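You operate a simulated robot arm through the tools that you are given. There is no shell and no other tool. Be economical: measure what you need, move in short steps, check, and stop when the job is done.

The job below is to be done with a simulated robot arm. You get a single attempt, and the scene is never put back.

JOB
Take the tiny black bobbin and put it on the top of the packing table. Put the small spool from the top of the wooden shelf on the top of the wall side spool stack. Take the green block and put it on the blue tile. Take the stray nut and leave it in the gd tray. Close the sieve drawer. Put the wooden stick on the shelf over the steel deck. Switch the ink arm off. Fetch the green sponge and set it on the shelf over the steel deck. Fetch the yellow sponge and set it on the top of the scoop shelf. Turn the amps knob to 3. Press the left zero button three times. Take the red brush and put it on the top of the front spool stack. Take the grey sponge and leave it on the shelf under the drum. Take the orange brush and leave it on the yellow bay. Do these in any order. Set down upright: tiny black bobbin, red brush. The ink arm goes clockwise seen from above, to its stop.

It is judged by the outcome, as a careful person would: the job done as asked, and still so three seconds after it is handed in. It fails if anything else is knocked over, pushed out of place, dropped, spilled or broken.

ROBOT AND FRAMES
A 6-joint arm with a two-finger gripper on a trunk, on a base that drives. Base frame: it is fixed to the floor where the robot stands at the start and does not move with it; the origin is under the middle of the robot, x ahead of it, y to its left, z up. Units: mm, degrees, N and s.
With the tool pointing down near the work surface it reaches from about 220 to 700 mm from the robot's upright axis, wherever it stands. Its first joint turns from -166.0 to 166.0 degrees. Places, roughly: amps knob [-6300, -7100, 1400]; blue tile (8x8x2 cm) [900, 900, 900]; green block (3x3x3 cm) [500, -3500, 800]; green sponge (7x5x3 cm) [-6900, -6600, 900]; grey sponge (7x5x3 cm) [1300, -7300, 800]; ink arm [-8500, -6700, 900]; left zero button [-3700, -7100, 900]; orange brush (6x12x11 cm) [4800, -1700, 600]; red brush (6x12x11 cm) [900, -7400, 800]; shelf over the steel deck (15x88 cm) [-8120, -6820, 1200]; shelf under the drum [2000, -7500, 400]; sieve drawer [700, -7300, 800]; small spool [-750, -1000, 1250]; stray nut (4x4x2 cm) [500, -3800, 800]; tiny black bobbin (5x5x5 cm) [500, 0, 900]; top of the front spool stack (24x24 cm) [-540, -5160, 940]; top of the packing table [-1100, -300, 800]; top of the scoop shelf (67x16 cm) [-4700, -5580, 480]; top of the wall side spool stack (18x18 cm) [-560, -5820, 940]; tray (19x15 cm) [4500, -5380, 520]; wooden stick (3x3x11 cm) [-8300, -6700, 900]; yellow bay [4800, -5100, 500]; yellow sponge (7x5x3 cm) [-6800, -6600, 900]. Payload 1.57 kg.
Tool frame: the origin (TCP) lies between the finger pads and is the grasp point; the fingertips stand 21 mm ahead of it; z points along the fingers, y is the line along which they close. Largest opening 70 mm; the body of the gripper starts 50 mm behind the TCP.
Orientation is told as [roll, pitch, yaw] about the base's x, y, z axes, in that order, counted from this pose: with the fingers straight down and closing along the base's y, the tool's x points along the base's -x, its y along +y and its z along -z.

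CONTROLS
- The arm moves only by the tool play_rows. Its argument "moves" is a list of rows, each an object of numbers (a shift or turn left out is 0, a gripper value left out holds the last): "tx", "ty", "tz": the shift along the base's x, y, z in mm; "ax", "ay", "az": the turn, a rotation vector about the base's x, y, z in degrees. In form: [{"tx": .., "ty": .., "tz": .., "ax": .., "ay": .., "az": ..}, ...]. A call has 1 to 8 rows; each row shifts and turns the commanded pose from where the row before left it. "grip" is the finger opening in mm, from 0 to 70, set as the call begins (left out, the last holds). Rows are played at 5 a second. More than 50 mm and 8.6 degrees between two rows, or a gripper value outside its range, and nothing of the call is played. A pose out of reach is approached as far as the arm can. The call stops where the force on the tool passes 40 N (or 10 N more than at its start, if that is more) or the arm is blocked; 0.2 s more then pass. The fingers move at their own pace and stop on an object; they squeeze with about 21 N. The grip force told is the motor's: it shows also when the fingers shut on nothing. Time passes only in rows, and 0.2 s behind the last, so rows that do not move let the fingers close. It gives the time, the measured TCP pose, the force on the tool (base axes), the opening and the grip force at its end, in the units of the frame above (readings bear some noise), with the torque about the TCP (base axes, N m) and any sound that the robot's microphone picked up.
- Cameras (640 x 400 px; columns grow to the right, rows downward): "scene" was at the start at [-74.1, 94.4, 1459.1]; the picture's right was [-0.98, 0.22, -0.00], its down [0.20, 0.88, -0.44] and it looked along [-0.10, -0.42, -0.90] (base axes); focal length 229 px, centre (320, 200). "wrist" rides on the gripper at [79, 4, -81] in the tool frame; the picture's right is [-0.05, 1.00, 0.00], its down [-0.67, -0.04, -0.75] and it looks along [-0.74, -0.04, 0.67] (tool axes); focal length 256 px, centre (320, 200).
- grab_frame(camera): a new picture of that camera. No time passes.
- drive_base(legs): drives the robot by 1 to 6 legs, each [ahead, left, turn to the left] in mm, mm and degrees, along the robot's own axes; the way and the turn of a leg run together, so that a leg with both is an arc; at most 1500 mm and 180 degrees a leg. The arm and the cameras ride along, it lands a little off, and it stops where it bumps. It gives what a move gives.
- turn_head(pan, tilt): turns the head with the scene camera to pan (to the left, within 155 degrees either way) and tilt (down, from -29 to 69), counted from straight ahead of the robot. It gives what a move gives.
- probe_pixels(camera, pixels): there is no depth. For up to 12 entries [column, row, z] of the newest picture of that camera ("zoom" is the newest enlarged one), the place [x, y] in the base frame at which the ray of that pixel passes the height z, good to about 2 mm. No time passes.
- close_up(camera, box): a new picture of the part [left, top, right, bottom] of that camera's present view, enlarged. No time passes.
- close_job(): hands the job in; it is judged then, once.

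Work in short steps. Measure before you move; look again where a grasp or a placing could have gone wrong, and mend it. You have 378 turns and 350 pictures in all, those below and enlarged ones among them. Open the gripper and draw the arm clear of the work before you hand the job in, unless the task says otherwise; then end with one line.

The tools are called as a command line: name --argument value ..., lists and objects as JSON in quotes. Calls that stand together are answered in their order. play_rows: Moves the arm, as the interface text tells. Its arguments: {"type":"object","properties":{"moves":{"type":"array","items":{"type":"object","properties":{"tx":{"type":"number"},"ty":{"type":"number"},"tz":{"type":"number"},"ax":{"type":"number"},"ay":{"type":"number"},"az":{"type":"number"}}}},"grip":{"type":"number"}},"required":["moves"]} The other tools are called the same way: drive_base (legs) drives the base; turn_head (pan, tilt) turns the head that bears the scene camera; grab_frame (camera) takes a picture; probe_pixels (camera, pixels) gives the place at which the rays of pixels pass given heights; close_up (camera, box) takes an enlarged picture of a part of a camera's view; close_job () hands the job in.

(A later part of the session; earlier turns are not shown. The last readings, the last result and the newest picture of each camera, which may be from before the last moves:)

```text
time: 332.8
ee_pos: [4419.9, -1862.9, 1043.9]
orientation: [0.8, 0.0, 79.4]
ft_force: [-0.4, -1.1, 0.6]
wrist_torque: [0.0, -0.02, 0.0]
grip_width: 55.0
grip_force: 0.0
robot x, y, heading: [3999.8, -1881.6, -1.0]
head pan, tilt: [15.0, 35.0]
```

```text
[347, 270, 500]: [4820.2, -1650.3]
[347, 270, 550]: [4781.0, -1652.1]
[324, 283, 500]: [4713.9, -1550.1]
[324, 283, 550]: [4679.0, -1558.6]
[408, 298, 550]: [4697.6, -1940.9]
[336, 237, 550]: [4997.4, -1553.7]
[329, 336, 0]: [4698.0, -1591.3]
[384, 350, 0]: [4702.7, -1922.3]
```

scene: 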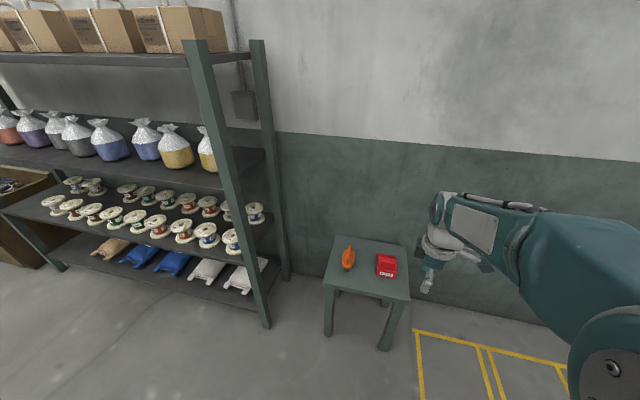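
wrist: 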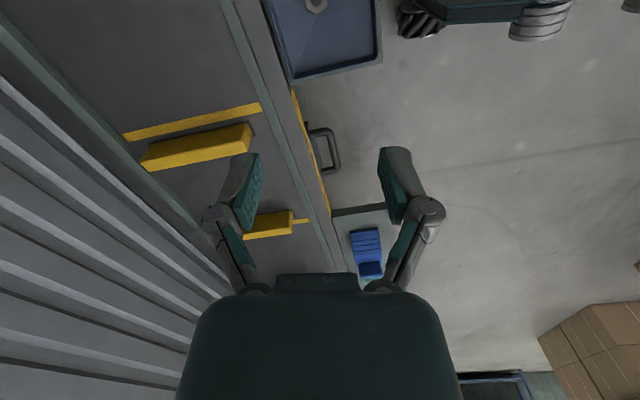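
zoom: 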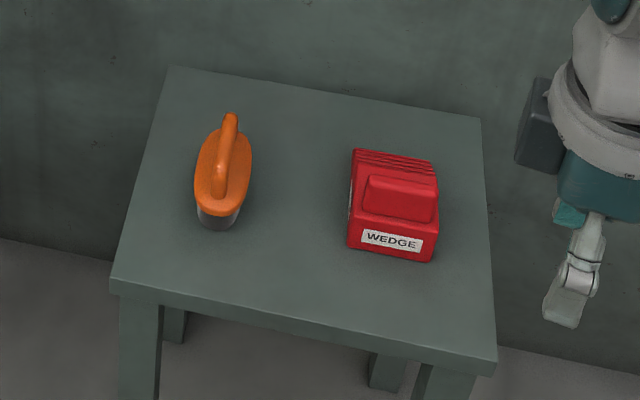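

Table top ≈550; brush centre near (4835,-1648), long side along x. Drive ahead 230/left 220 and turn the tool yaw to ~0 (closing along y).

drive_base --legs '[[230, 225, 1]]'

play_rows --moves '[{"az": -8.5}, {"az": -8.5}, {"az": -8.5}, {"az": -8.5}, {"az": -8.5}, {"az": -8.5}, {"az": -8.5}, {"az": -8.5}]'

play_rows --moves '[{"az": -8.5, "tz": -40}, {"az": -3.5, "tz": -40, "tx": 25}, {"tz": -40, "tx": 25}, {"tz": -40, "tx": 25}, {"tz": -40, "tx": 25}]'

grab_frame --camera "wrist"

```text
time: 335.0
ee_pos: [4649.9, -1637.0, 1044.8]
orientation: [0.8, -0.1, 80.7]
ft_force: [0.1, -0.4, -0.5]
wrist_torque: [-0.01, 0.0, 0.0]
grip_width: 55.0
grip_force: 0.0
robot x, y, heading: [4234.9, -1660.6, 0.4]
head pan, tilt: [15.0, 35.0]
```

```text
time: 336.8
ee_pos: [4649.7, -1635.8, 1043.0]
orientation: [0.7, 0.0, 12.4]
ft_force: [0.3, -0.2, 0.0]
wrist_torque: [0.0, -0.01, -0.02]
grip_width: 55.2
grip_force: 0.0
robot x, y, heading: [4227.9, -1662.6, 0.2]
head pan, tilt: [15.0, 35.0]
```

```text
time: 338.0
ee_pos: [4748.6, -1634.2, 844.4]
orientation: [0.7, -0.1, 0.7]
ft_force: [-0.8, 0.1, 0.8]
wrist_torque: [0.02, -0.04, -0.04]
grip_width: 54.8
grip_force: 0.1
robot x, y, heading: [4230.1, -1662.1, 0.6]
head pan, tilt: [15.0, 35.0]
```

```text
213 pictures are left
```

wrist: 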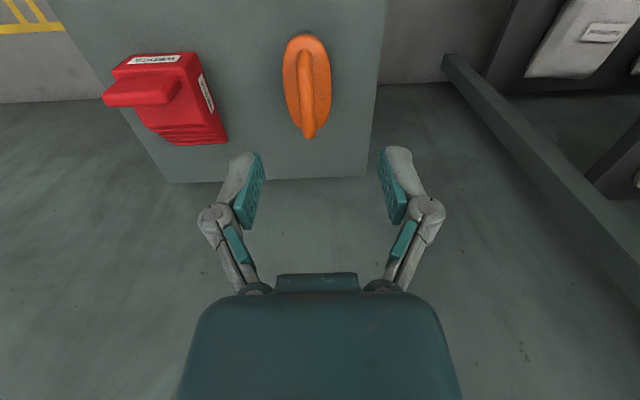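

Probe the handle line at z≈645 and the plate.

close_up --camera "wrist" --box '[260, 20, 360, 150]'

probe_pixels --camera "wrist" --pixels '[[304, 55, 640], [309, 130, 640], [305, 37, 600], [300, 36, 550], [365, 176, 550], [167, 182, 550]]'

```text
3.08 times, centred on (310, 85) of wrist
```

zoom: 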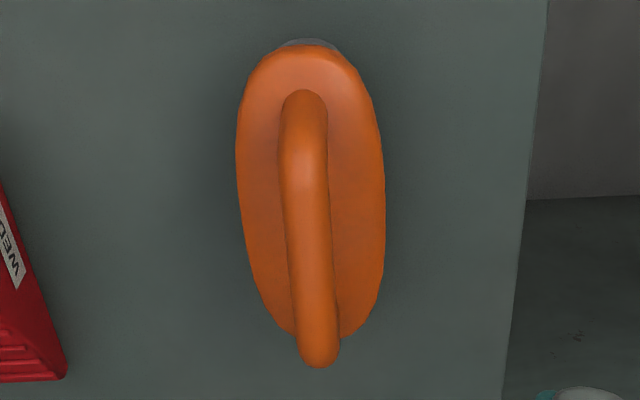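

```text
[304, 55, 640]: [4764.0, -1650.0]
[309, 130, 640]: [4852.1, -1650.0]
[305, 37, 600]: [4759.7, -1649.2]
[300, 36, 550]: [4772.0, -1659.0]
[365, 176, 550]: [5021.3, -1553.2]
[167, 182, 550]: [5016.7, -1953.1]
```

Handle centre (4810,-1650). Move over and descend to TCP z≈645.

play_rows --moves '[{"tx": 31, "ty": -8, "tz": -30}, {"tx": 31, "ty": -8, "tz": -30}, {"tz": -40}, {"tz": -40}, {"tz": -40}, {"tz": -19}]'

grab_frame --camera "wrist"

play_rows --moves '[{}, {}, {}]' --grip 5

grab_frame --camera "wrist"

```text
time: 339.4
ee_pos: [4811.9, -1651.5, 642.8]
orientation: [0.7, 0.0, 0.7]
ft_force: [0.2, -0.3, 0.7]
wrist_torque: [-0.03, 0.0, 0.0]
grip_width: 55.0
grip_force: 0.1
robot x, y, heading: [4230.1, -1660.6, 0.5]
head pan, tilt: [15.0, 35.0]
```

```text
211 pictures are left
```

wrist: 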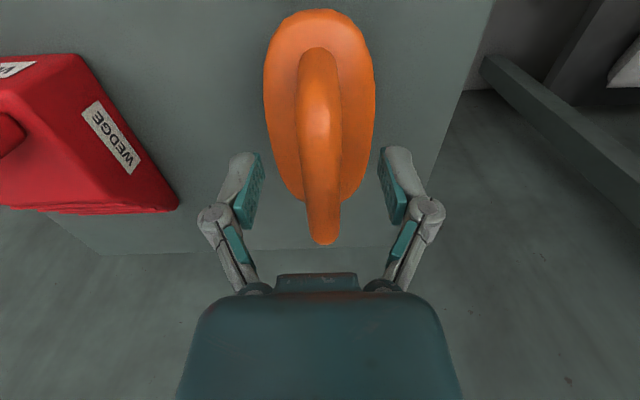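

```text
time: 340.2
ee_pos: [4811.5, -1651.4, 643.8]
orientation: [0.7, -0.2, 0.7]
ft_force: [-0.8, 0.7, 8.1]
wrist_torque: [0.0, -0.01, -0.11]
grip_width: 16.7
grip_force: 21.2
robot x, y, heading: [4229.9, -1660.4, 0.4]
head pan, tilt: [15.0, 35.0]
```

```text
210 pictures are left
```

wrist: 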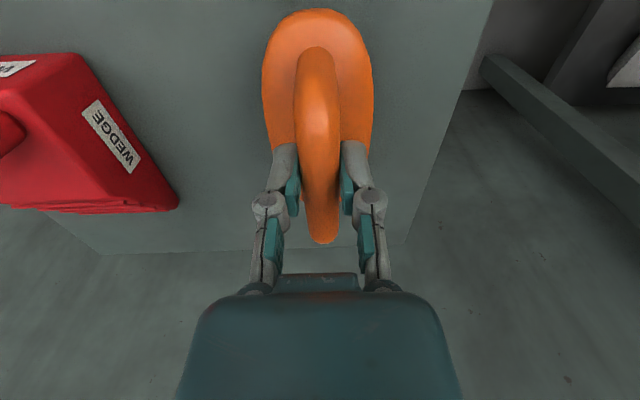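

Gripped at 16.7 mm. Lift, pull in, and drive back south to the yellow bay.

play_rows --moves '[{"tz": 30}, {"tz": 48}, {"tz": 48}, {"tz": 48}, {"tz": 48}, {"tz": 40, "tx": -25}, {"tz": 40, "tx": -25}, {"tz": 40, "tx": -25}]'

grab_frame --camera "wrist"

drive_base --legs '[[-280, -600, -0.5], [0, -1400, 0], [0, -1410, 0]]'

turn_head --pan 0 --tilt 40

grab_frame --camera "scene"

```text
time: 342.0
ee_pos: [4737.3, -1650.9, 983.7]
orientation: [0.7, 0.0, 0.7]
ft_force: [0.6, -0.2, -2.2]
wrist_torque: [0.01, 0.07, 0.04]
grip_width: 16.9
grip_force: 20.9
robot x, y, heading: [4228.1, -1663.8, 0.5]
head pan, tilt: [15.0, 35.0]
```

```text
209 pictures are left
```

wrist: 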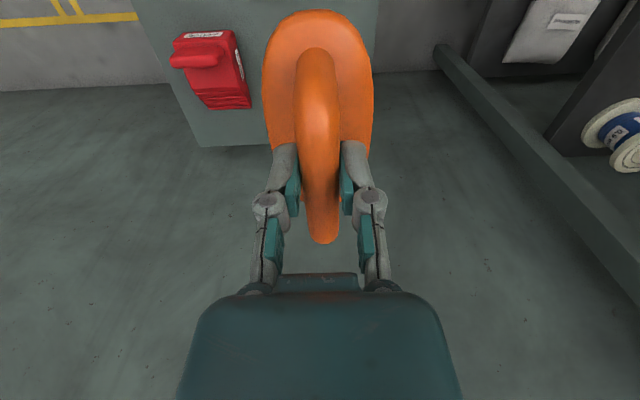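

```text
time: 358.8
ee_pos: [4448.8, -5054.2, 983.3]
orientation: [0.7, 0.0, 0.9]
ft_force: [0.0, 0.5, -1.8]
wrist_torque: [0.02, 0.02, -0.01]
grip_width: 17.1
grip_force: 20.6
robot x, y, heading: [3943.2, -5067.7, 0.3]
head pan, tilt: [15.0, 35.0]
```

```text
time: 359.6
ee_pos: [4449.5, -5056.3, 984.5]
orientation: [0.7, 0.0, 0.8]
ft_force: [0.1, -0.1, -2.4]
wrist_torque: [0.01, 0.01, 0.03]
grip_width: 16.7
grip_force: 21.5
robot x, y, heading: [3945.5, -5063.3, 0.5]
head pan, tilt: [0.0, 40.0]
```

```text
208 pictures are left
```

scene: 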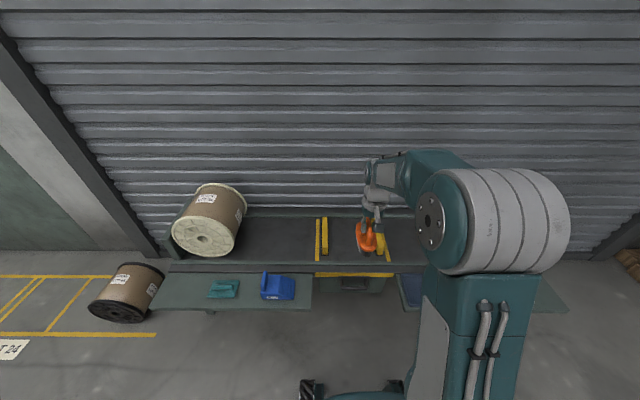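

Drive 170 ahead and view the bay with both cameras.

drive_base --legs '[[170, 0, 0]]'

turn_head --pan 0 --tilt 50

grab_frame --camera "scene"

grab_frame --camera "wrist"

```text
time: 361.0
ee_pos: [4618.8, -5053.8, 984.2]
orientation: [0.7, -0.1, 0.7]
ft_force: [0.5, 0.2, -1.0]
wrist_torque: [0.02, 0.0, 0.0]
grip_width: 16.7
grip_force: 21.3
robot x, y, heading: [4107.6, -5062.4, 0.7]
head pan, tilt: [0.0, 40.0]
```

```text
time: 361.8
ee_pos: [4619.5, -5055.3, 983.9]
orientation: [0.7, 0.0, 0.8]
ft_force: [-0.8, -0.2, -1.3]
wrist_torque: [-0.01, 0.02, 0.02]
grip_width: 17.0
grip_force: 20.6
robot x, y, heading: [4115.4, -5067.9, 0.5]
head pan, tilt: [0.0, 50.0]
```

```text
207 pictures are left
```

scene: 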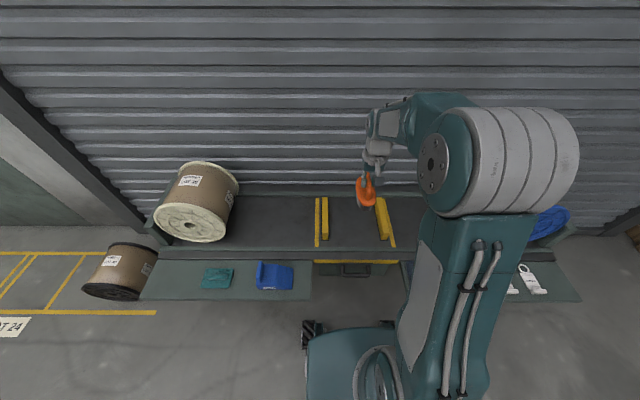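

```text
206 pictures are left
```

wrist: 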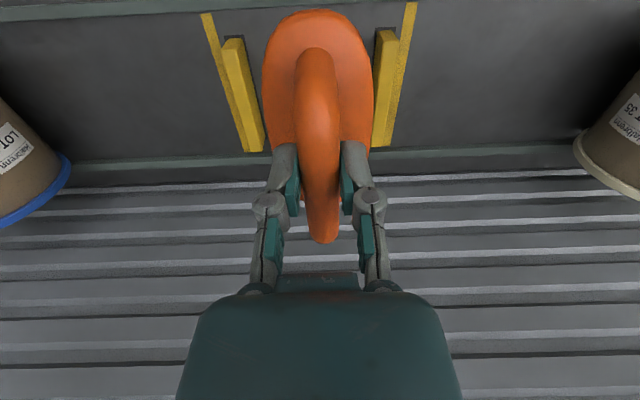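

Probe the yellow blocks/tapes in both views to fix the bay's centre and height.

probe_pixels --camera "wrist" --pixels '[[203, 14, 480], [203, 14, 450], [242, 150, 480], [416, 3, 480], [390, 146, 480], [390, 146, 450], [243, 150, 450], [310, 165, 500]]'

probe_pixels --camera "scene" --pixels '[[318, 247, 480], [318, 247, 450], [395, 247, 480], [318, 198, 480], [382, 198, 480], [318, 198, 450]]'

close_up --camera "scene" --box '[290, 180, 430, 290]'

```text
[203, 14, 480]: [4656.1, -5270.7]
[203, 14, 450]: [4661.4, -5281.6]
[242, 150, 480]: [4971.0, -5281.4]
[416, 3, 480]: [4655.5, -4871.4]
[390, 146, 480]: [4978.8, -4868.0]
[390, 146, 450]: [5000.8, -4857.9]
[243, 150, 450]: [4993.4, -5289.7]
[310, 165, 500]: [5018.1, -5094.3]
```

```text
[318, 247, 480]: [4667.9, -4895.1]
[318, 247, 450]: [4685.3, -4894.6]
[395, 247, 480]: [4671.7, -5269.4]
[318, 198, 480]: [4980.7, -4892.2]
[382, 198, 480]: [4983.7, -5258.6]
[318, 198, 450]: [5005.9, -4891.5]
```

```text
3.64 times, centred on (360, 235) of scene
```

zoom: 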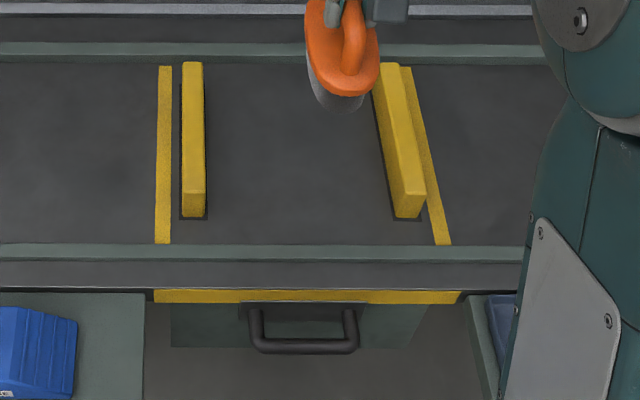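

Bay spans x 4660–4975, y -4880…-5270, z≈490. Put the brush at (4770,-5080).

play_rows --moves '[{"tx": 40, "ty": -7}, {"tx": 40, "ty": -7}, {"tx": 40, "ty": -7}, {"tx": 30, "ty": -4}, {"tz": -48}, {"tz": -48}, {"tz": -48}, {"tz": -48}]'

play_rows --moves '[{"tz": -48}, {"tz": -48}, {"tz": -48}, {"tz": -20}]'

grab_frame --camera "wrist"

grab_frame --camera "scene"

```text
time: 363.6
ee_pos: [4772.6, -5076.4, 790.5]
orientation: [0.7, 0.0, 0.7]
ft_force: [0.0, -0.5, -0.8]
wrist_torque: [0.01, 0.03, -0.01]
grip_width: 16.8
grip_force: 21.2
robot x, y, heading: [4111.1, -5063.7, 0.3]
head pan, tilt: [0.0, 50.0]
```

```text
time: 364.6
ee_pos: [4768.8, -5079.9, 626.7]
orientation: [0.8, -0.1, 0.7]
ft_force: [-0.5, -0.3, -1.5]
wrist_torque: [-0.02, 0.06, 0.02]
grip_width: 16.8
grip_force: 20.9
robot x, y, heading: [4111.8, -5066.3, 0.4]
head pan, tilt: [0.0, 50.0]
```

```text
204 pictures are left
```

wrist: 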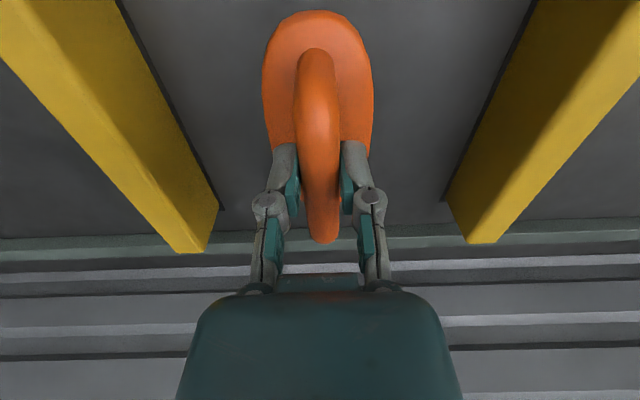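

```text
203 pictures are left
```

scene: 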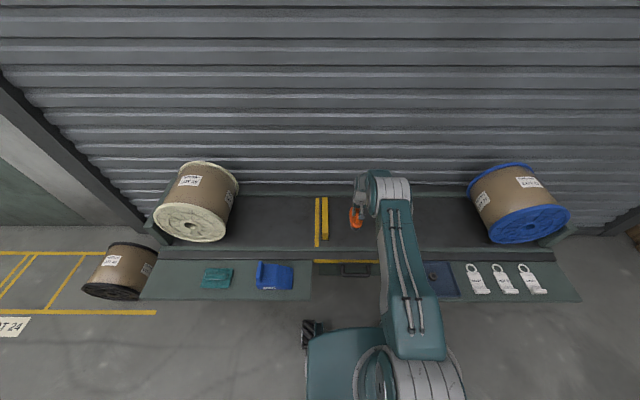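

Well inside the bay. Lower until contact.

play_rows --moves '[{"tz": -15}, {"tz": -10}, {"tz": -5}]'

play_rows --moves '[{"tz": -4}, {"tz": -4}]'

play_rows --moves '[{"tz": -3}, {"tz": -3}]'

```text
time: 365.4
ee_pos: [4769.9, -5079.7, 600.1]
orientation: [0.7, -0.2, 0.7]
ft_force: [5.1, 1.6, 14.2]
wrist_torque: [-0.02, -0.04, 0.0]
grip_width: 17.0
grip_force: 20.6
robot x, y, heading: [4110.1, -5063.1, 0.4]
head pan, tilt: [0.0, 50.0]
```

```text
time: 365.9
ee_pos: [4767.6, -5082.4, 590.6]
orientation: [0.7, 0.3, 0.7]
ft_force: [-3.0, -2.4, 7.9]
wrist_torque: [-0.39, 0.45, 0.03]
grip_width: 16.8
grip_force: 21.1
robot x, y, heading: [4109.4, -5064.6, 0.2]
head pan, tilt: [0.0, 50.0]
```

```text
time: 366.6
ee_pos: [4771.2, -5082.4, 589.6]
orientation: [0.6, -0.3, 0.5]
ft_force: [-6.0, -2.4, 16.3]
wrist_torque: [-0.49, 0.08, -0.08]
grip_width: 17.0
grip_force: 21.3
robot x, y, heading: [4110.6, -5063.7, 0.2]
head pan, tilt: [0.0, 50.0]
stopped in row 2: the force on the tool passed its limit at 43 N (the readings are from after the stop); the commanded pose is now the measured one
```

Contact. Release and rise.

play_rows --moves '[{"tz": 2}, {}, {}]' --grip 50

play_rows --moves '[{"tz": 25}, {"tz": 45}, {"tz": 48}, {"tz": 48}, {"tz": 48}, {"tz": 48}, {"tz": 48}, {"tz": 48}]'

grab_frame --camera "wrist"

close_up --camera "scene" --box '[290, 180, 480, 300]'

```text
time: 367.4
ee_pos: [4772.5, -5080.2, 591.4]
orientation: [0.7, -0.1, 0.7]
ft_force: [0.1, 0.3, 0.1]
wrist_torque: [-0.02, -0.01, -0.01]
grip_width: 50.0
grip_force: 0.2
robot x, y, heading: [4118.3, -5064.6, 0.6]
head pan, tilt: [0.0, 50.0]
```

```text
time: 369.1
ee_pos: [4770.1, -5081.2, 951.2]
orientation: [0.7, -0.1, 0.7]
ft_force: [-0.9, 0.2, -1.0]
wrist_torque: [0.0, 0.01, 0.04]
grip_width: 50.1
grip_force: 0.1
robot x, y, heading: [4110.4, -5064.4, 0.4]
head pan, tilt: [0.0, 50.0]
```

```text
202 pictures are left
```

wrist: 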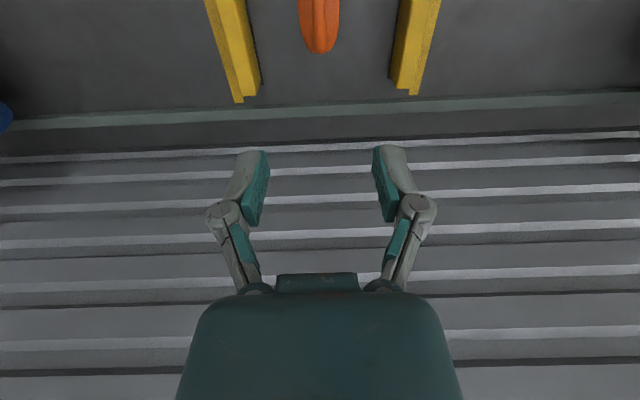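

```text
3.33 times, centred on (385, 240) of scene
```

zoom: 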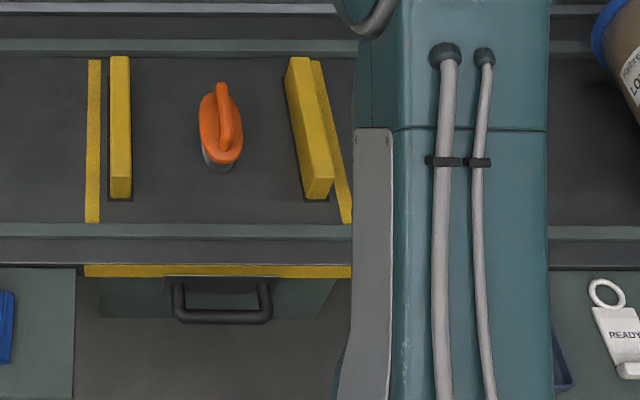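

Orange brush stands in the yellow bay. Now the green block: pull the arm in high and drive back to the lane.

play_rows --moves '[{"tx": -35, "tz": 35}, {"tx": -35, "tz": 35}, {"tx": -35, "tz": 35}, {"tx": -35, "tz": 35}, {"tx": -35, "tz": 35}, {"tx": -35, "tz": 35}, {"tx": -40, "tz": 20}]'

drive_base --legs '[[-200, -840, 0], [-1400, 0, 0], [-1400, 0, -0.4], [-1160, 0, 0]]'

```text
time: 370.8
ee_pos: [4519.4, -5079.2, 1177.7]
orientation: [0.7, -0.1, 0.7]
ft_force: [0.1, -1.1, 0.0]
wrist_torque: [0.01, 0.01, -0.02]
grip_width: 50.0
grip_force: 0.0
robot x, y, heading: [4113.8, -5064.5, 0.5]
head pan, tilt: [0.0, 50.0]
```

```text
time: 394.0
ee_pos: [376.7, -5867.5, 1178.3]
orientation: [0.8, -0.1, -3.2]
ft_force: [-0.2, 0.2, 0.3]
wrist_torque: [0.0, 0.01, 0.0]
grip_width: 50.2
grip_force: 0.1
robot x, y, heading: [-25.2, -5824.3, -3.7]
head pan, tilt: [0.0, 50.0]
```

Square up and strafe up the lane to y≈-3470.

drive_base --legs '[[-20, 0, 3.7], [0, 1200, 0], [0, 1150, 0]]'

turn_head --pan 0 --tilt 58

grab_frame --camera "scene"

grab_frame --camera "wrist"

```text
time: 406.0
ee_pos: [356.3, -3498.4, 1178.4]
orientation: [0.7, -0.2, 0.3]
ft_force: [0.4, -0.1, -0.4]
wrist_torque: [0.05, 0.0, 0.02]
grip_width: 49.9
grip_force: 0.0
robot x, y, heading: [-49.0, -3479.7, 0.5]
head pan, tilt: [0.0, 50.0]
```

```text
time: 406.6
ee_pos: [357.6, -3495.9, 1178.0]
orientation: [0.6, -0.1, 0.3]
ft_force: [-0.6, 0.4, -0.3]
wrist_torque: [-0.02, 0.0, 0.0]
grip_width: 50.0
grip_force: 0.0
robot x, y, heading: [-46.6, -3479.9, -0.3]
head pan, tilt: [0.0, 58.0]
```

```text
200 pictures are left
```

scene: 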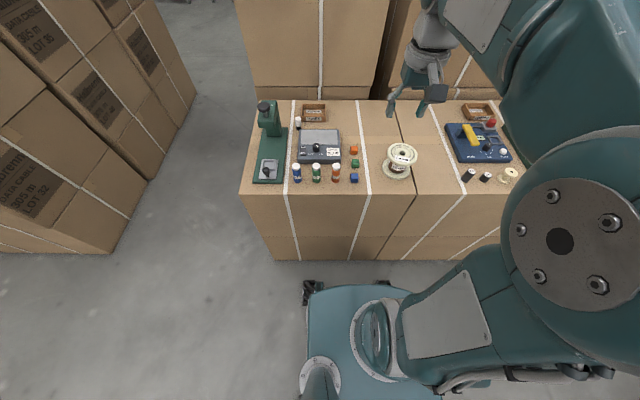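

```text
199 pictures are left
```

wrist: 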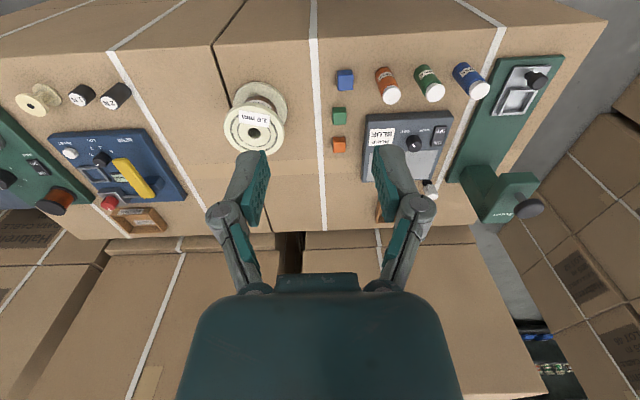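

Probe green block (339,115) top z≈800 and neighbours.

close_up --camera "wrist" --box '[310, 55, 400, 165]'

probe_pixels --camera "wrist" --pixels '[[339, 118, 800], [332, 111, 800], [346, 124, 800], [346, 84, 800], [338, 148, 800], [364, 115, 780], [365, 150, 800]]'

probe_pixels --camera "scene" --pixels '[[355, 163, 800], [355, 163, 780], [354, 177, 800], [353, 149, 800], [341, 160, 780]]'

```text
3.64 times, centred on (355, 110) of wrist
```

zoom: 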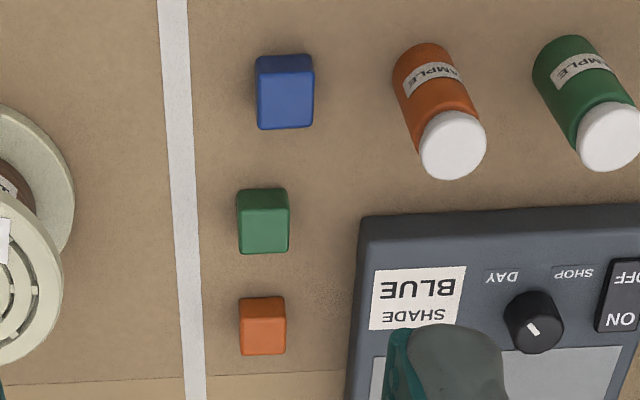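

```text
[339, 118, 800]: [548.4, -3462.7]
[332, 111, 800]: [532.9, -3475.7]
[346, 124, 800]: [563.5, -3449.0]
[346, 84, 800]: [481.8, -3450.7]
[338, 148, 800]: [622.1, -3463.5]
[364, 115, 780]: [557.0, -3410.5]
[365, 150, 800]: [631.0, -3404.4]
```

```text
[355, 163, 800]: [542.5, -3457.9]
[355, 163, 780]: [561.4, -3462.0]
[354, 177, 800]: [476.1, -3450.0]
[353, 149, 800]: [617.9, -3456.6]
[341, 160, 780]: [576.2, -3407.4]
```

Green block centre (548,-3462). Approach above with 42 mm opening.

play_rows --moves '[{"tx": 47, "ty": 8}, {"tx": 47, "ty": 8}, {"tx": 48, "ty": 9}, {"tx": 48, "ty": 9}, {"tz": -48}, {"tz": -48}, {"tz": -48}, {"tz": -48}]' --grip 42

play_rows --moves '[{"tz": -46}, {"tz": -46}]'

grab_frame --camera "wrist"

```text
time: 408.4
ee_pos: [545.5, -3461.4, 987.5]
orientation: [0.8, -0.1, 0.3]
ft_force: [-0.9, 0.4, 0.2]
wrist_torque: [0.01, -0.02, -0.01]
grip_width: 41.9
grip_force: 0.1
robot x, y, heading: [-48.1, -3481.0, -0.2]
head pan, tilt: [0.0, 58.0]
```

```text
time: 409.1
ee_pos: [547.8, -3463.1, 892.4]
orientation: [0.7, -0.2, 0.3]
ft_force: [0.0, 0.2, 0.6]
wrist_torque: [-0.02, -0.02, 0.0]
grip_width: 42.0
grip_force: 0.0
robot x, y, heading: [-49.9, -3480.8, -0.0]
head pan, tilt: [0.0, 58.0]
```

```text
197 pictures are left
```

wrist: 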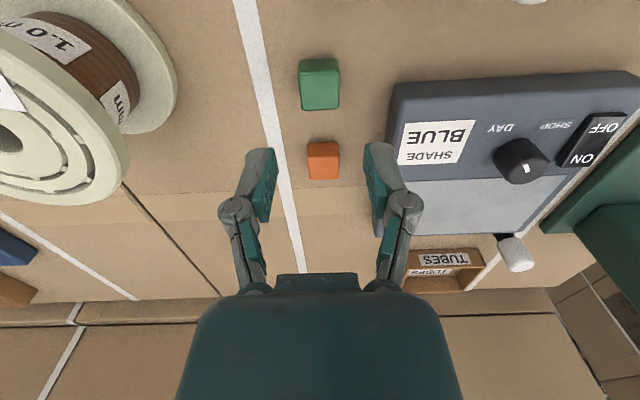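

Aligned; probe check then descend to z≈799 and grip.

probe_pixels --camera "wrist" --pixels '[[319, 88, 800], [388, 120, 800]]'

play_rows --moves '[{"tz": -40}, {"tz": -30}, {"tz": -15}, {"tz": -7}]'

play_rows --moves '[{}, {}, {}]' --grip 18

grab_frame --camera "wrist"

```text
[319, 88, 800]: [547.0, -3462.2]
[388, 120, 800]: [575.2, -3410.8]
```

```text
time: 410.1
ee_pos: [546.1, -3463.0, 802.9]
orientation: [0.7, -0.1, 0.3]
ft_force: [-0.2, -0.1, -0.1]
wrist_torque: [-0.01, 0.0, 0.0]
grip_width: 42.1
grip_force: 0.0
robot x, y, heading: [-47.9, -3475.9, -0.1]
head pan, tilt: [0.0, 58.0]
```

```text
time: 410.9
ee_pos: [545.7, -3462.1, 801.5]
orientation: [0.7, -0.1, 0.3]
ft_force: [0.4, 0.5, 0.0]
wrist_torque: [-0.01, -0.01, 0.04]
grip_width: 26.9
grip_force: 20.8
robot x, y, heading: [-49.5, -3481.0, -0.0]
head pan, tilt: [0.0, 58.0]
```

```text
196 pictures are left
```

wrist: 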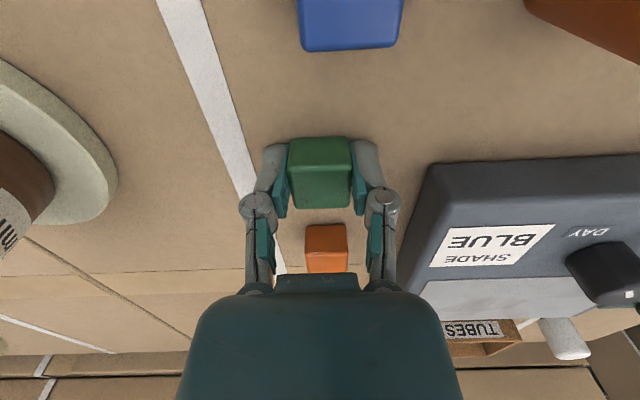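

Block gripped (27 mm). Blue tile lies at the far edge of the front table, best reached from its far (east) side. Lift and pull in, then drive around: lane south, east, then north.

play_rows --moves '[{"tz": 30}, {"tz": 48}, {"tz": 48}, {"tz": 48}, {"tz": 48}, {"tz": 48}, {"tz": 48}, {"tz": 48}]'

play_rows --moves '[{"tx": -48}, {"tx": -48}, {"tx": -48}]'

drive_base --legs '[[0, -1200, 0], [0, -1200, 0], [1450, 0, 0], [1450, 0, 0], [450, 0, 0]]'

turn_head --pan 90 --tilt 15

grab_frame --camera "scene"

```text
time: 412.6
ee_pos: [545.3, -3458.8, 1168.4]
orientation: [0.7, -0.1, 0.3]
ft_force: [0.3, 0.4, -0.3]
wrist_torque: [-0.03, 0.01, -0.02]
grip_width: 26.8
grip_force: 20.9
robot x, y, heading: [-44.5, -3481.0, -0.1]
head pan, tilt: [0.0, 58.0]
```

```text
time: 413.4
ee_pos: [401.0, -3461.0, 1166.9]
orientation: [0.7, -0.1, 0.2]
ft_force: [0.6, -1.1, 0.4]
wrist_torque: [0.0, 0.01, 0.0]
grip_width: 26.5
grip_force: 21.0
robot x, y, heading: [-51.6, -3480.1, -0.1]
head pan, tilt: [0.0, 58.0]
```

```text
time: 441.1
ee_pos: [3738.5, -5903.5, 1167.6]
orientation: [0.8, 0.0, 0.0]
ft_force: [-0.1, -0.5, 0.6]
wrist_torque: [0.02, 0.0, 0.03]
grip_width: 27.0
grip_force: 20.7
robot x, y, heading: [3286.9, -5919.4, -0.4]
head pan, tilt: [0.0, 58.0]
```

```text
time: 442.8
ee_pos: [3737.3, -5903.1, 1166.8]
orientation: [0.7, -0.2, 0.0]
ft_force: [0.0, 0.6, -0.1]
wrist_torque: [-0.01, 0.0, -0.02]
grip_width: 26.7
grip_force: 20.8
robot x, y, heading: [3285.9, -5918.1, -0.5]
head pan, tilt: [90.0, 15.0]
```

```text
195 pictures are left
```

scene: 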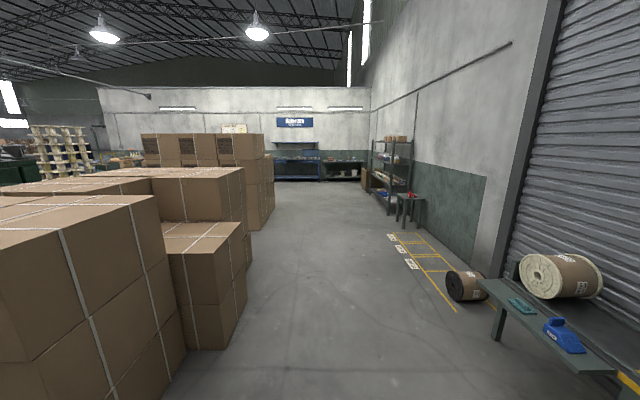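

Aisle clear. Strafe north ~6800 mm.

drive_base --legs '[[0, 1400, 0], [0, 1400, 0], [0, 1400, 0], [0, 1400, 0], [0, 1200, 0]]'

turn_head --pan 155 --tilt 15

grab_frame --camera "scene"

```text
time: 474.8
ee_pos: [3686.5, 823.9, 1167.1]
orientation: [0.7, -0.3, 0.0]
ft_force: [-0.1, -0.3, -0.2]
wrist_torque: [0.04, 0.0, -0.04]
grip_width: 26.8
grip_force: 21.2
robot x, y, heading: [3234.8, 808.4, -0.2]
head pan, tilt: [90.0, 15.0]
```

```text
time: 476.2
ee_pos: [3685.4, 824.7, 1166.9]
orientation: [0.7, -0.2, 0.0]
ft_force: [-0.2, 0.1, 0.9]
wrist_torque: [-0.02, 0.02, -0.02]
grip_width: 26.5
grip_force: 21.2
robot x, y, heading: [3235.4, 810.8, -0.5]
head pan, tilt: [154.7, 15.0]
```

```text
194 pictures are left
```

scene: 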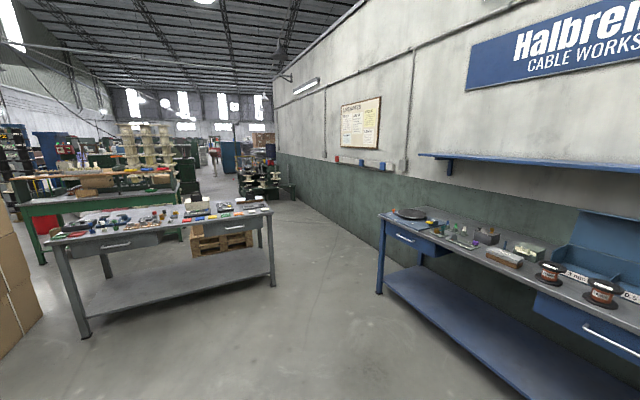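

The table's east side is open. Probe its legs and drive: turn 180, ahead ~1600.

probe_pixels --camera "scene" --pixels '[[86, 336, 0], [273, 286, 0], [265, 216, 850], [45, 240, 850]]'

drive_base --legs '[[0, 0, 180], [1350, 0, 0]]'

turn_head --pan 0 --tilt 40

grab_frame --camera "scene"

```text
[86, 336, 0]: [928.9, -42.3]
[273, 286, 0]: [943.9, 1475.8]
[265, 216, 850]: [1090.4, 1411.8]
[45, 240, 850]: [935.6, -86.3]
```

```text
time: 490.4
ee_pos: [1418.8, 753.8, 1167.2]
orientation: [0.7, -0.2, -178.4]
ft_force: [0.1, 0.0, -0.1]
wrist_torque: [0.02, 0.0, -0.03]
grip_width: 26.7
grip_force: 21.3
robot x, y, heading: [1867.2, 780.9, -178.9]
head pan, tilt: [154.7, 15.0]
```

```text
time: 492.8
ee_pos: [1420.1, 752.8, 1165.9]
orientation: [0.7, -0.2, -178.3]
ft_force: [0.0, 0.4, 0.1]
wrist_torque: [0.01, 0.01, 0.0]
grip_width: 26.9
grip_force: 20.9
robot x, y, heading: [1872.6, 781.1, -178.6]
head pan, tilt: [0.0, 40.0]
```

```text
193 pictures are left
```

scene: 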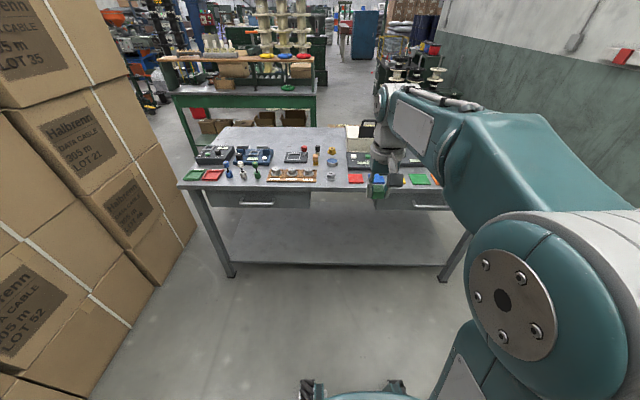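

Drive 330 ahead and right 110 (toward +y), then view.

drive_base --legs '[[330, -110, -1]]'

turn_head --pan 0 --tilt 50

grab_frame --camera "scene"

grab_frame --camera "wrist"

```text
time: 495.1
ee_pos: [1085.3, 868.8, 1166.5]
orientation: [0.6, -0.2, -179.5]
ft_force: [-0.7, -0.4, 0.3]
wrist_torque: [-0.01, 0.01, 0.02]
grip_width: 26.8
grip_force: 21.5
robot x, y, heading: [1533.7, 891.9, -180.0]
head pan, tilt: [0.0, 40.0]
```

```text
time: 495.8
ee_pos: [1084.9, 869.0, 1166.9]
orientation: [0.8, -0.2, -179.6]
ft_force: [-0.8, -0.2, -0.6]
wrist_torque: [0.03, -0.01, -0.02]
grip_width: 26.8
grip_force: 20.9
robot x, y, heading: [1539.5, 891.1, -179.6]
head pan, tilt: [0.0, 50.0]
```

```text
192 pictures are left
```

scene: 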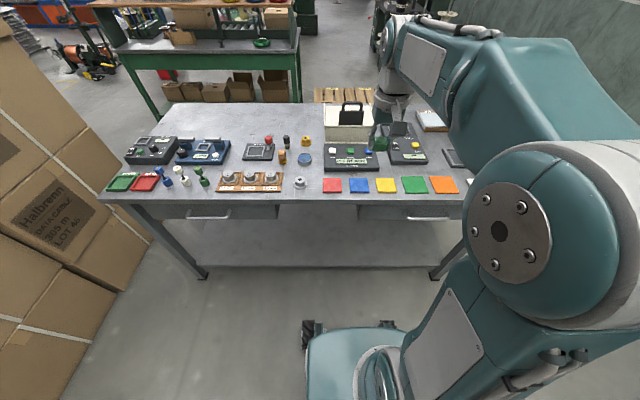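

```text
191 pictures are left
```

wrist: 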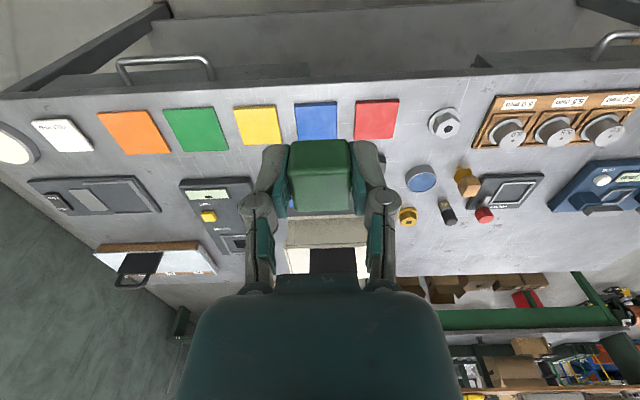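

Blue tile: scene (357,185), wrist (316,120). Probe both at z≈865.

probe_pixels --camera "scene" --pixels '[[357, 185, 850], [357, 185, 870]]'

probe_pixels --camera "wrist" --pixels '[[295, 104, 865], [336, 102, 865], [337, 138, 865], [298, 140, 865], [316, 120, 850], [316, 120, 870]]'

```text
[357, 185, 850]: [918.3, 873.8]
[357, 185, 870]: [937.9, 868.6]
```

```text
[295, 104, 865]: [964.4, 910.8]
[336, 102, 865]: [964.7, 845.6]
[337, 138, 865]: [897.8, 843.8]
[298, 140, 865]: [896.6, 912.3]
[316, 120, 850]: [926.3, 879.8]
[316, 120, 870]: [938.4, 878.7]
```

Tile centre (931,877), top ≈865. Move over and descend to ~915.

play_rows --moves '[{"tx": -39, "ty": 2}, {"tx": -39, "ty": 2}, {"tx": -38, "ty": 2}, {"tx": -38, "ty": 2}, {"tz": -48}, {"tz": -48}, {"tz": -48}, {"tz": -48}]'

play_rows --moves '[{"tz": -40}]'

grab_frame --camera "wrist"

```text
time: 497.6
ee_pos: [929.4, 876.1, 976.0]
orientation: [0.7, -0.2, -179.4]
ft_force: [0.3, 0.5, -0.3]
wrist_torque: [-0.01, -0.01, -0.02]
grip_width: 26.9
grip_force: 21.1
robot x, y, heading: [1535.4, 890.7, -179.7]
head pan, tilt: [0.0, 50.0]
```

```text
time: 498.0
ee_pos: [929.2, 878.3, 935.7]
orientation: [0.7, -0.2, -179.6]
ft_force: [-0.1, 0.1, 0.3]
wrist_torque: [0.01, 0.0, 0.0]
grip_width: 26.9
grip_force: 21.1
robot x, y, heading: [1534.3, 890.2, -179.7]
head pan, tilt: [0.0, 50.0]
```

```text
190 pictures are left
```

wrist: 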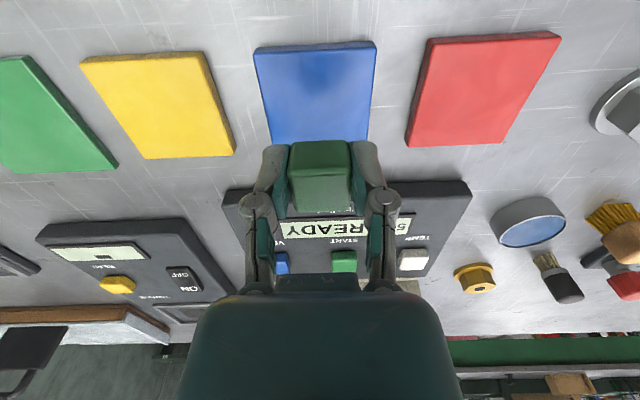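

Verify tile corners relative to TCP.

probe_pixels --camera "wrist" --pixels '[[254, 48, 862], [376, 41, 862], [369, 141, 862], [272, 145, 862]]'

play_rows --moves '[{"tz": -20}, {"tz": -10}]'

play_rows --moves '[{"tz": -4}, {"tz": -3}]'

play_rows --moves '[{"tz": -3}, {"tz": -2}]'

```text
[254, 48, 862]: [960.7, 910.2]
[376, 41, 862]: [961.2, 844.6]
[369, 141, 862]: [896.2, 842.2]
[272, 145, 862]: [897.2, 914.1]
```

```text
time: 498.6
ee_pos: [929.1, 878.5, 905.3]
orientation: [0.8, -0.2, -179.5]
ft_force: [0.0, 0.7, 0.6]
wrist_torque: [0.01, 0.02, 0.0]
grip_width: 26.7
grip_force: 20.6
robot x, y, heading: [1532.8, 891.9, -179.7]
head pan, tilt: [0.0, 50.0]
```

```text
time: 499.2
ee_pos: [929.9, 877.9, 896.3]
orientation: [0.6, -0.2, -179.4]
ft_force: [0.5, 0.3, 0.1]
wrist_torque: [0.01, 0.0, 0.0]
grip_width: 26.8
grip_force: 21.0
robot x, y, heading: [1532.8, 889.4, -179.7]
head pan, tilt: [0.0, 50.0]
```

```text
time: 499.8
ee_pos: [931.3, 878.7, 892.9]
orientation: [0.7, -0.1, -179.5]
ft_force: [0.0, 0.0, -0.7]
wrist_torque: [0.0, 0.01, 0.0]
grip_width: 26.9
grip_force: 21.4
robot x, y, heading: [1532.6, 887.3, -179.9]
head pan, tilt: [0.0, 50.0]
```

play_rows --moves '[{"tz": -2}, {"tz": -2}]'

play_rows --moves '[{"tz": -2}, {"tz": -2}]'

play_rows --moves '[{"tz": -2}, {"tz": -2}]'

grab_frame --camera "wrist"

```text
time: 500.4
ee_pos: [931.9, 877.4, 888.8]
orientation: [0.7, -0.1, -179.6]
ft_force: [0.1, -0.7, 0.0]
wrist_torque: [0.0, 0.0, 0.0]
grip_width: 26.8
grip_force: 21.0
robot x, y, heading: [1533.7, 888.3, -179.8]
head pan, tilt: [0.0, 50.0]
```

```text
time: 501.0
ee_pos: [931.5, 878.3, 885.0]
orientation: [0.7, -0.2, -179.5]
ft_force: [0.3, 0.4, -0.2]
wrist_torque: [-0.02, -0.01, 0.01]
grip_width: 26.8
grip_force: 20.9
robot x, y, heading: [1538.0, 886.0, -179.8]
head pan, tilt: [0.0, 50.0]
```

```text
time: 501.6
ee_pos: [931.6, 878.2, 883.3]
orientation: [0.6, -0.4, -179.5]
ft_force: [0.2, -0.2, 19.5]
wrist_torque: [0.15, -0.01, -0.01]
grip_width: 27.0
grip_force: 21.2
robot x, y, heading: [1537.4, 886.1, -179.7]
head pan, tilt: [0.0, 50.0]
```

```text
189 pictures are left
```

wrist: 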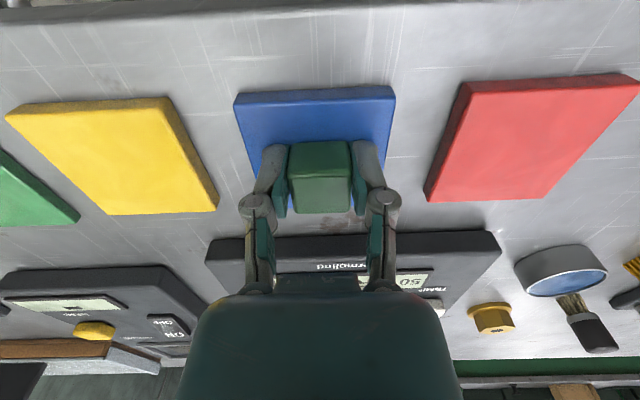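

Contact on the tile. Release and rise.

play_rows --moves '[{"tz": 1}, {}, {}]' --grip 45

play_rows --moves '[{"tz": 25}, {"tz": 45}, {"tz": 48}, {"tz": 48}, {"tz": 48}, {"tz": 40, "tx": 25}, {"tx": 45}, {"tx": 45}]'

grab_frame --camera "wrist"

```text
time: 502.4
ee_pos: [931.8, 877.4, 882.2]
orientation: [0.7, -0.1, -179.5]
ft_force: [0.1, -0.3, -0.3]
wrist_torque: [-0.01, -0.03, 0.01]
grip_width: 44.9
grip_force: 0.0
robot x, y, heading: [1537.8, 888.1, -179.8]
head pan, tilt: [0.0, 50.0]
```

```text
time: 504.2
ee_pos: [1046.6, 878.0, 1133.6]
orientation: [0.7, -0.2, -179.5]
ft_force: [-0.7, 0.0, -0.8]
wrist_torque: [-0.01, -0.04, 0.01]
grip_width: 45.0
grip_force: 0.1
robot x, y, heading: [1532.5, 888.5, -179.9]
head pan, tilt: [0.0, 50.0]
```

```text
188 pictures are left
```

wrist: 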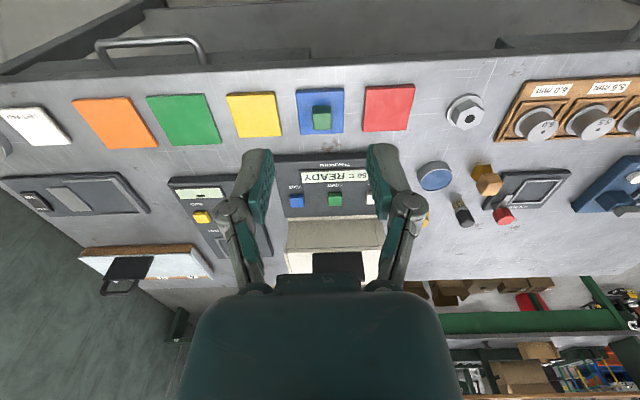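

Green block sits on the blue tile. Now west: I drive back around (east aisle, south, lane).

drive_base --legs '[[-1450, 0, 0], [-260, 1400, 0], [0, 1400, 0], [0, 1400, 0], [0, 1300, 0], [0, 1250, 0]]'

drive_base --legs '[[1450, 0, 0], [1000, 0, 0]]'

```text
time: 543.4
ee_pos: [2940.2, -5892.1, 1134.2]
orientation: [0.7, -0.1, -178.7]
ft_force: [-0.3, -0.2, 0.3]
wrist_torque: [0.01, 0.02, -0.03]
grip_width: 44.9
grip_force: 0.0
robot x, y, heading: [3427.8, -5874.6, -179.1]
head pan, tilt: [0.0, 50.0]
```

```text
time: 555.4
ee_pos: [479.8, -5999.1, 1135.3]
orientation: [0.7, -0.3, -176.9]
ft_force: [0.5, -0.1, 0.3]
wrist_torque: [-0.03, 0.0, 0.03]
grip_width: 45.1
grip_force: 0.0
robot x, y, heading: [969.3, -5966.5, -177.2]
head pan, tilt: [0.0, 50.0]
```

Correct heading and position, then into the lane and north to y≈-2600.

drive_base --legs '[[0, -110, -2.8], [1000, 0, 0], [0, -1100, 0], [0, -1100, 0], [0, -1060, 0]]'

turn_head --pan 15 --tilt 15

grab_frame --camera "scene"

turn_head --pan 70 --tilt 15

grab_frame --camera "scene"

```text
time: 576.8
ee_pos: [-502.9, -2625.1, 1134.3]
orientation: [0.6, -0.3, -179.3]
ft_force: [-0.4, -0.8, -0.1]
wrist_torque: [-0.01, 0.01, 0.0]
grip_width: 45.2
grip_force: 0.0
robot x, y, heading: [-11.6, -2612.7, -179.4]
head pan, tilt: [0.0, 50.0]
```

```text
time: 577.8
ee_pos: [-502.6, -2625.1, 1133.7]
orientation: [0.7, -0.1, -179.2]
ft_force: [0.1, -0.2, 0.0]
wrist_torque: [0.0, -0.02, -0.03]
grip_width: 44.9
grip_force: 0.0
robot x, y, heading: [-12.8, -2609.3, -179.3]
head pan, tilt: [15.0, 15.0]
```

```text
187 pictures are left
```

scene: 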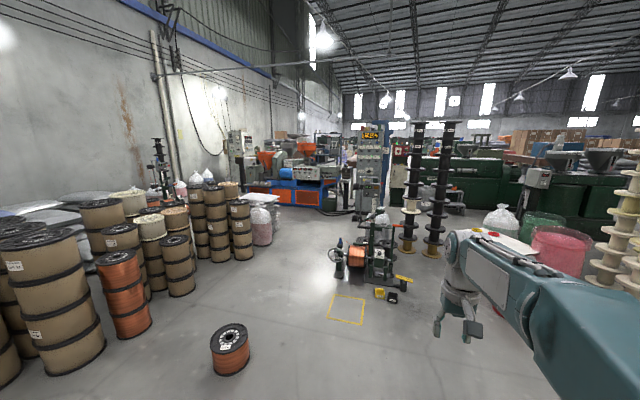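

```text
time: 579.0
ee_pos: [-502.2, -2623.8, 1134.8]
orientation: [0.7, -0.2, -179.2]
ft_force: [0.1, 0.3, -0.1]
wrist_torque: [0.02, 0.01, -0.01]
grip_width: 45.0
grip_force: 0.0
robot x, y, heading: [-15.4, -2609.7, -179.6]
head pan, tilt: [70.0, 15.0]
```

```text
186 pictures are left
```

scene: 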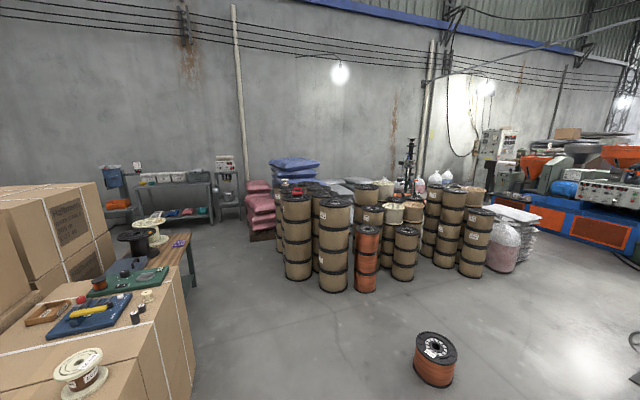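

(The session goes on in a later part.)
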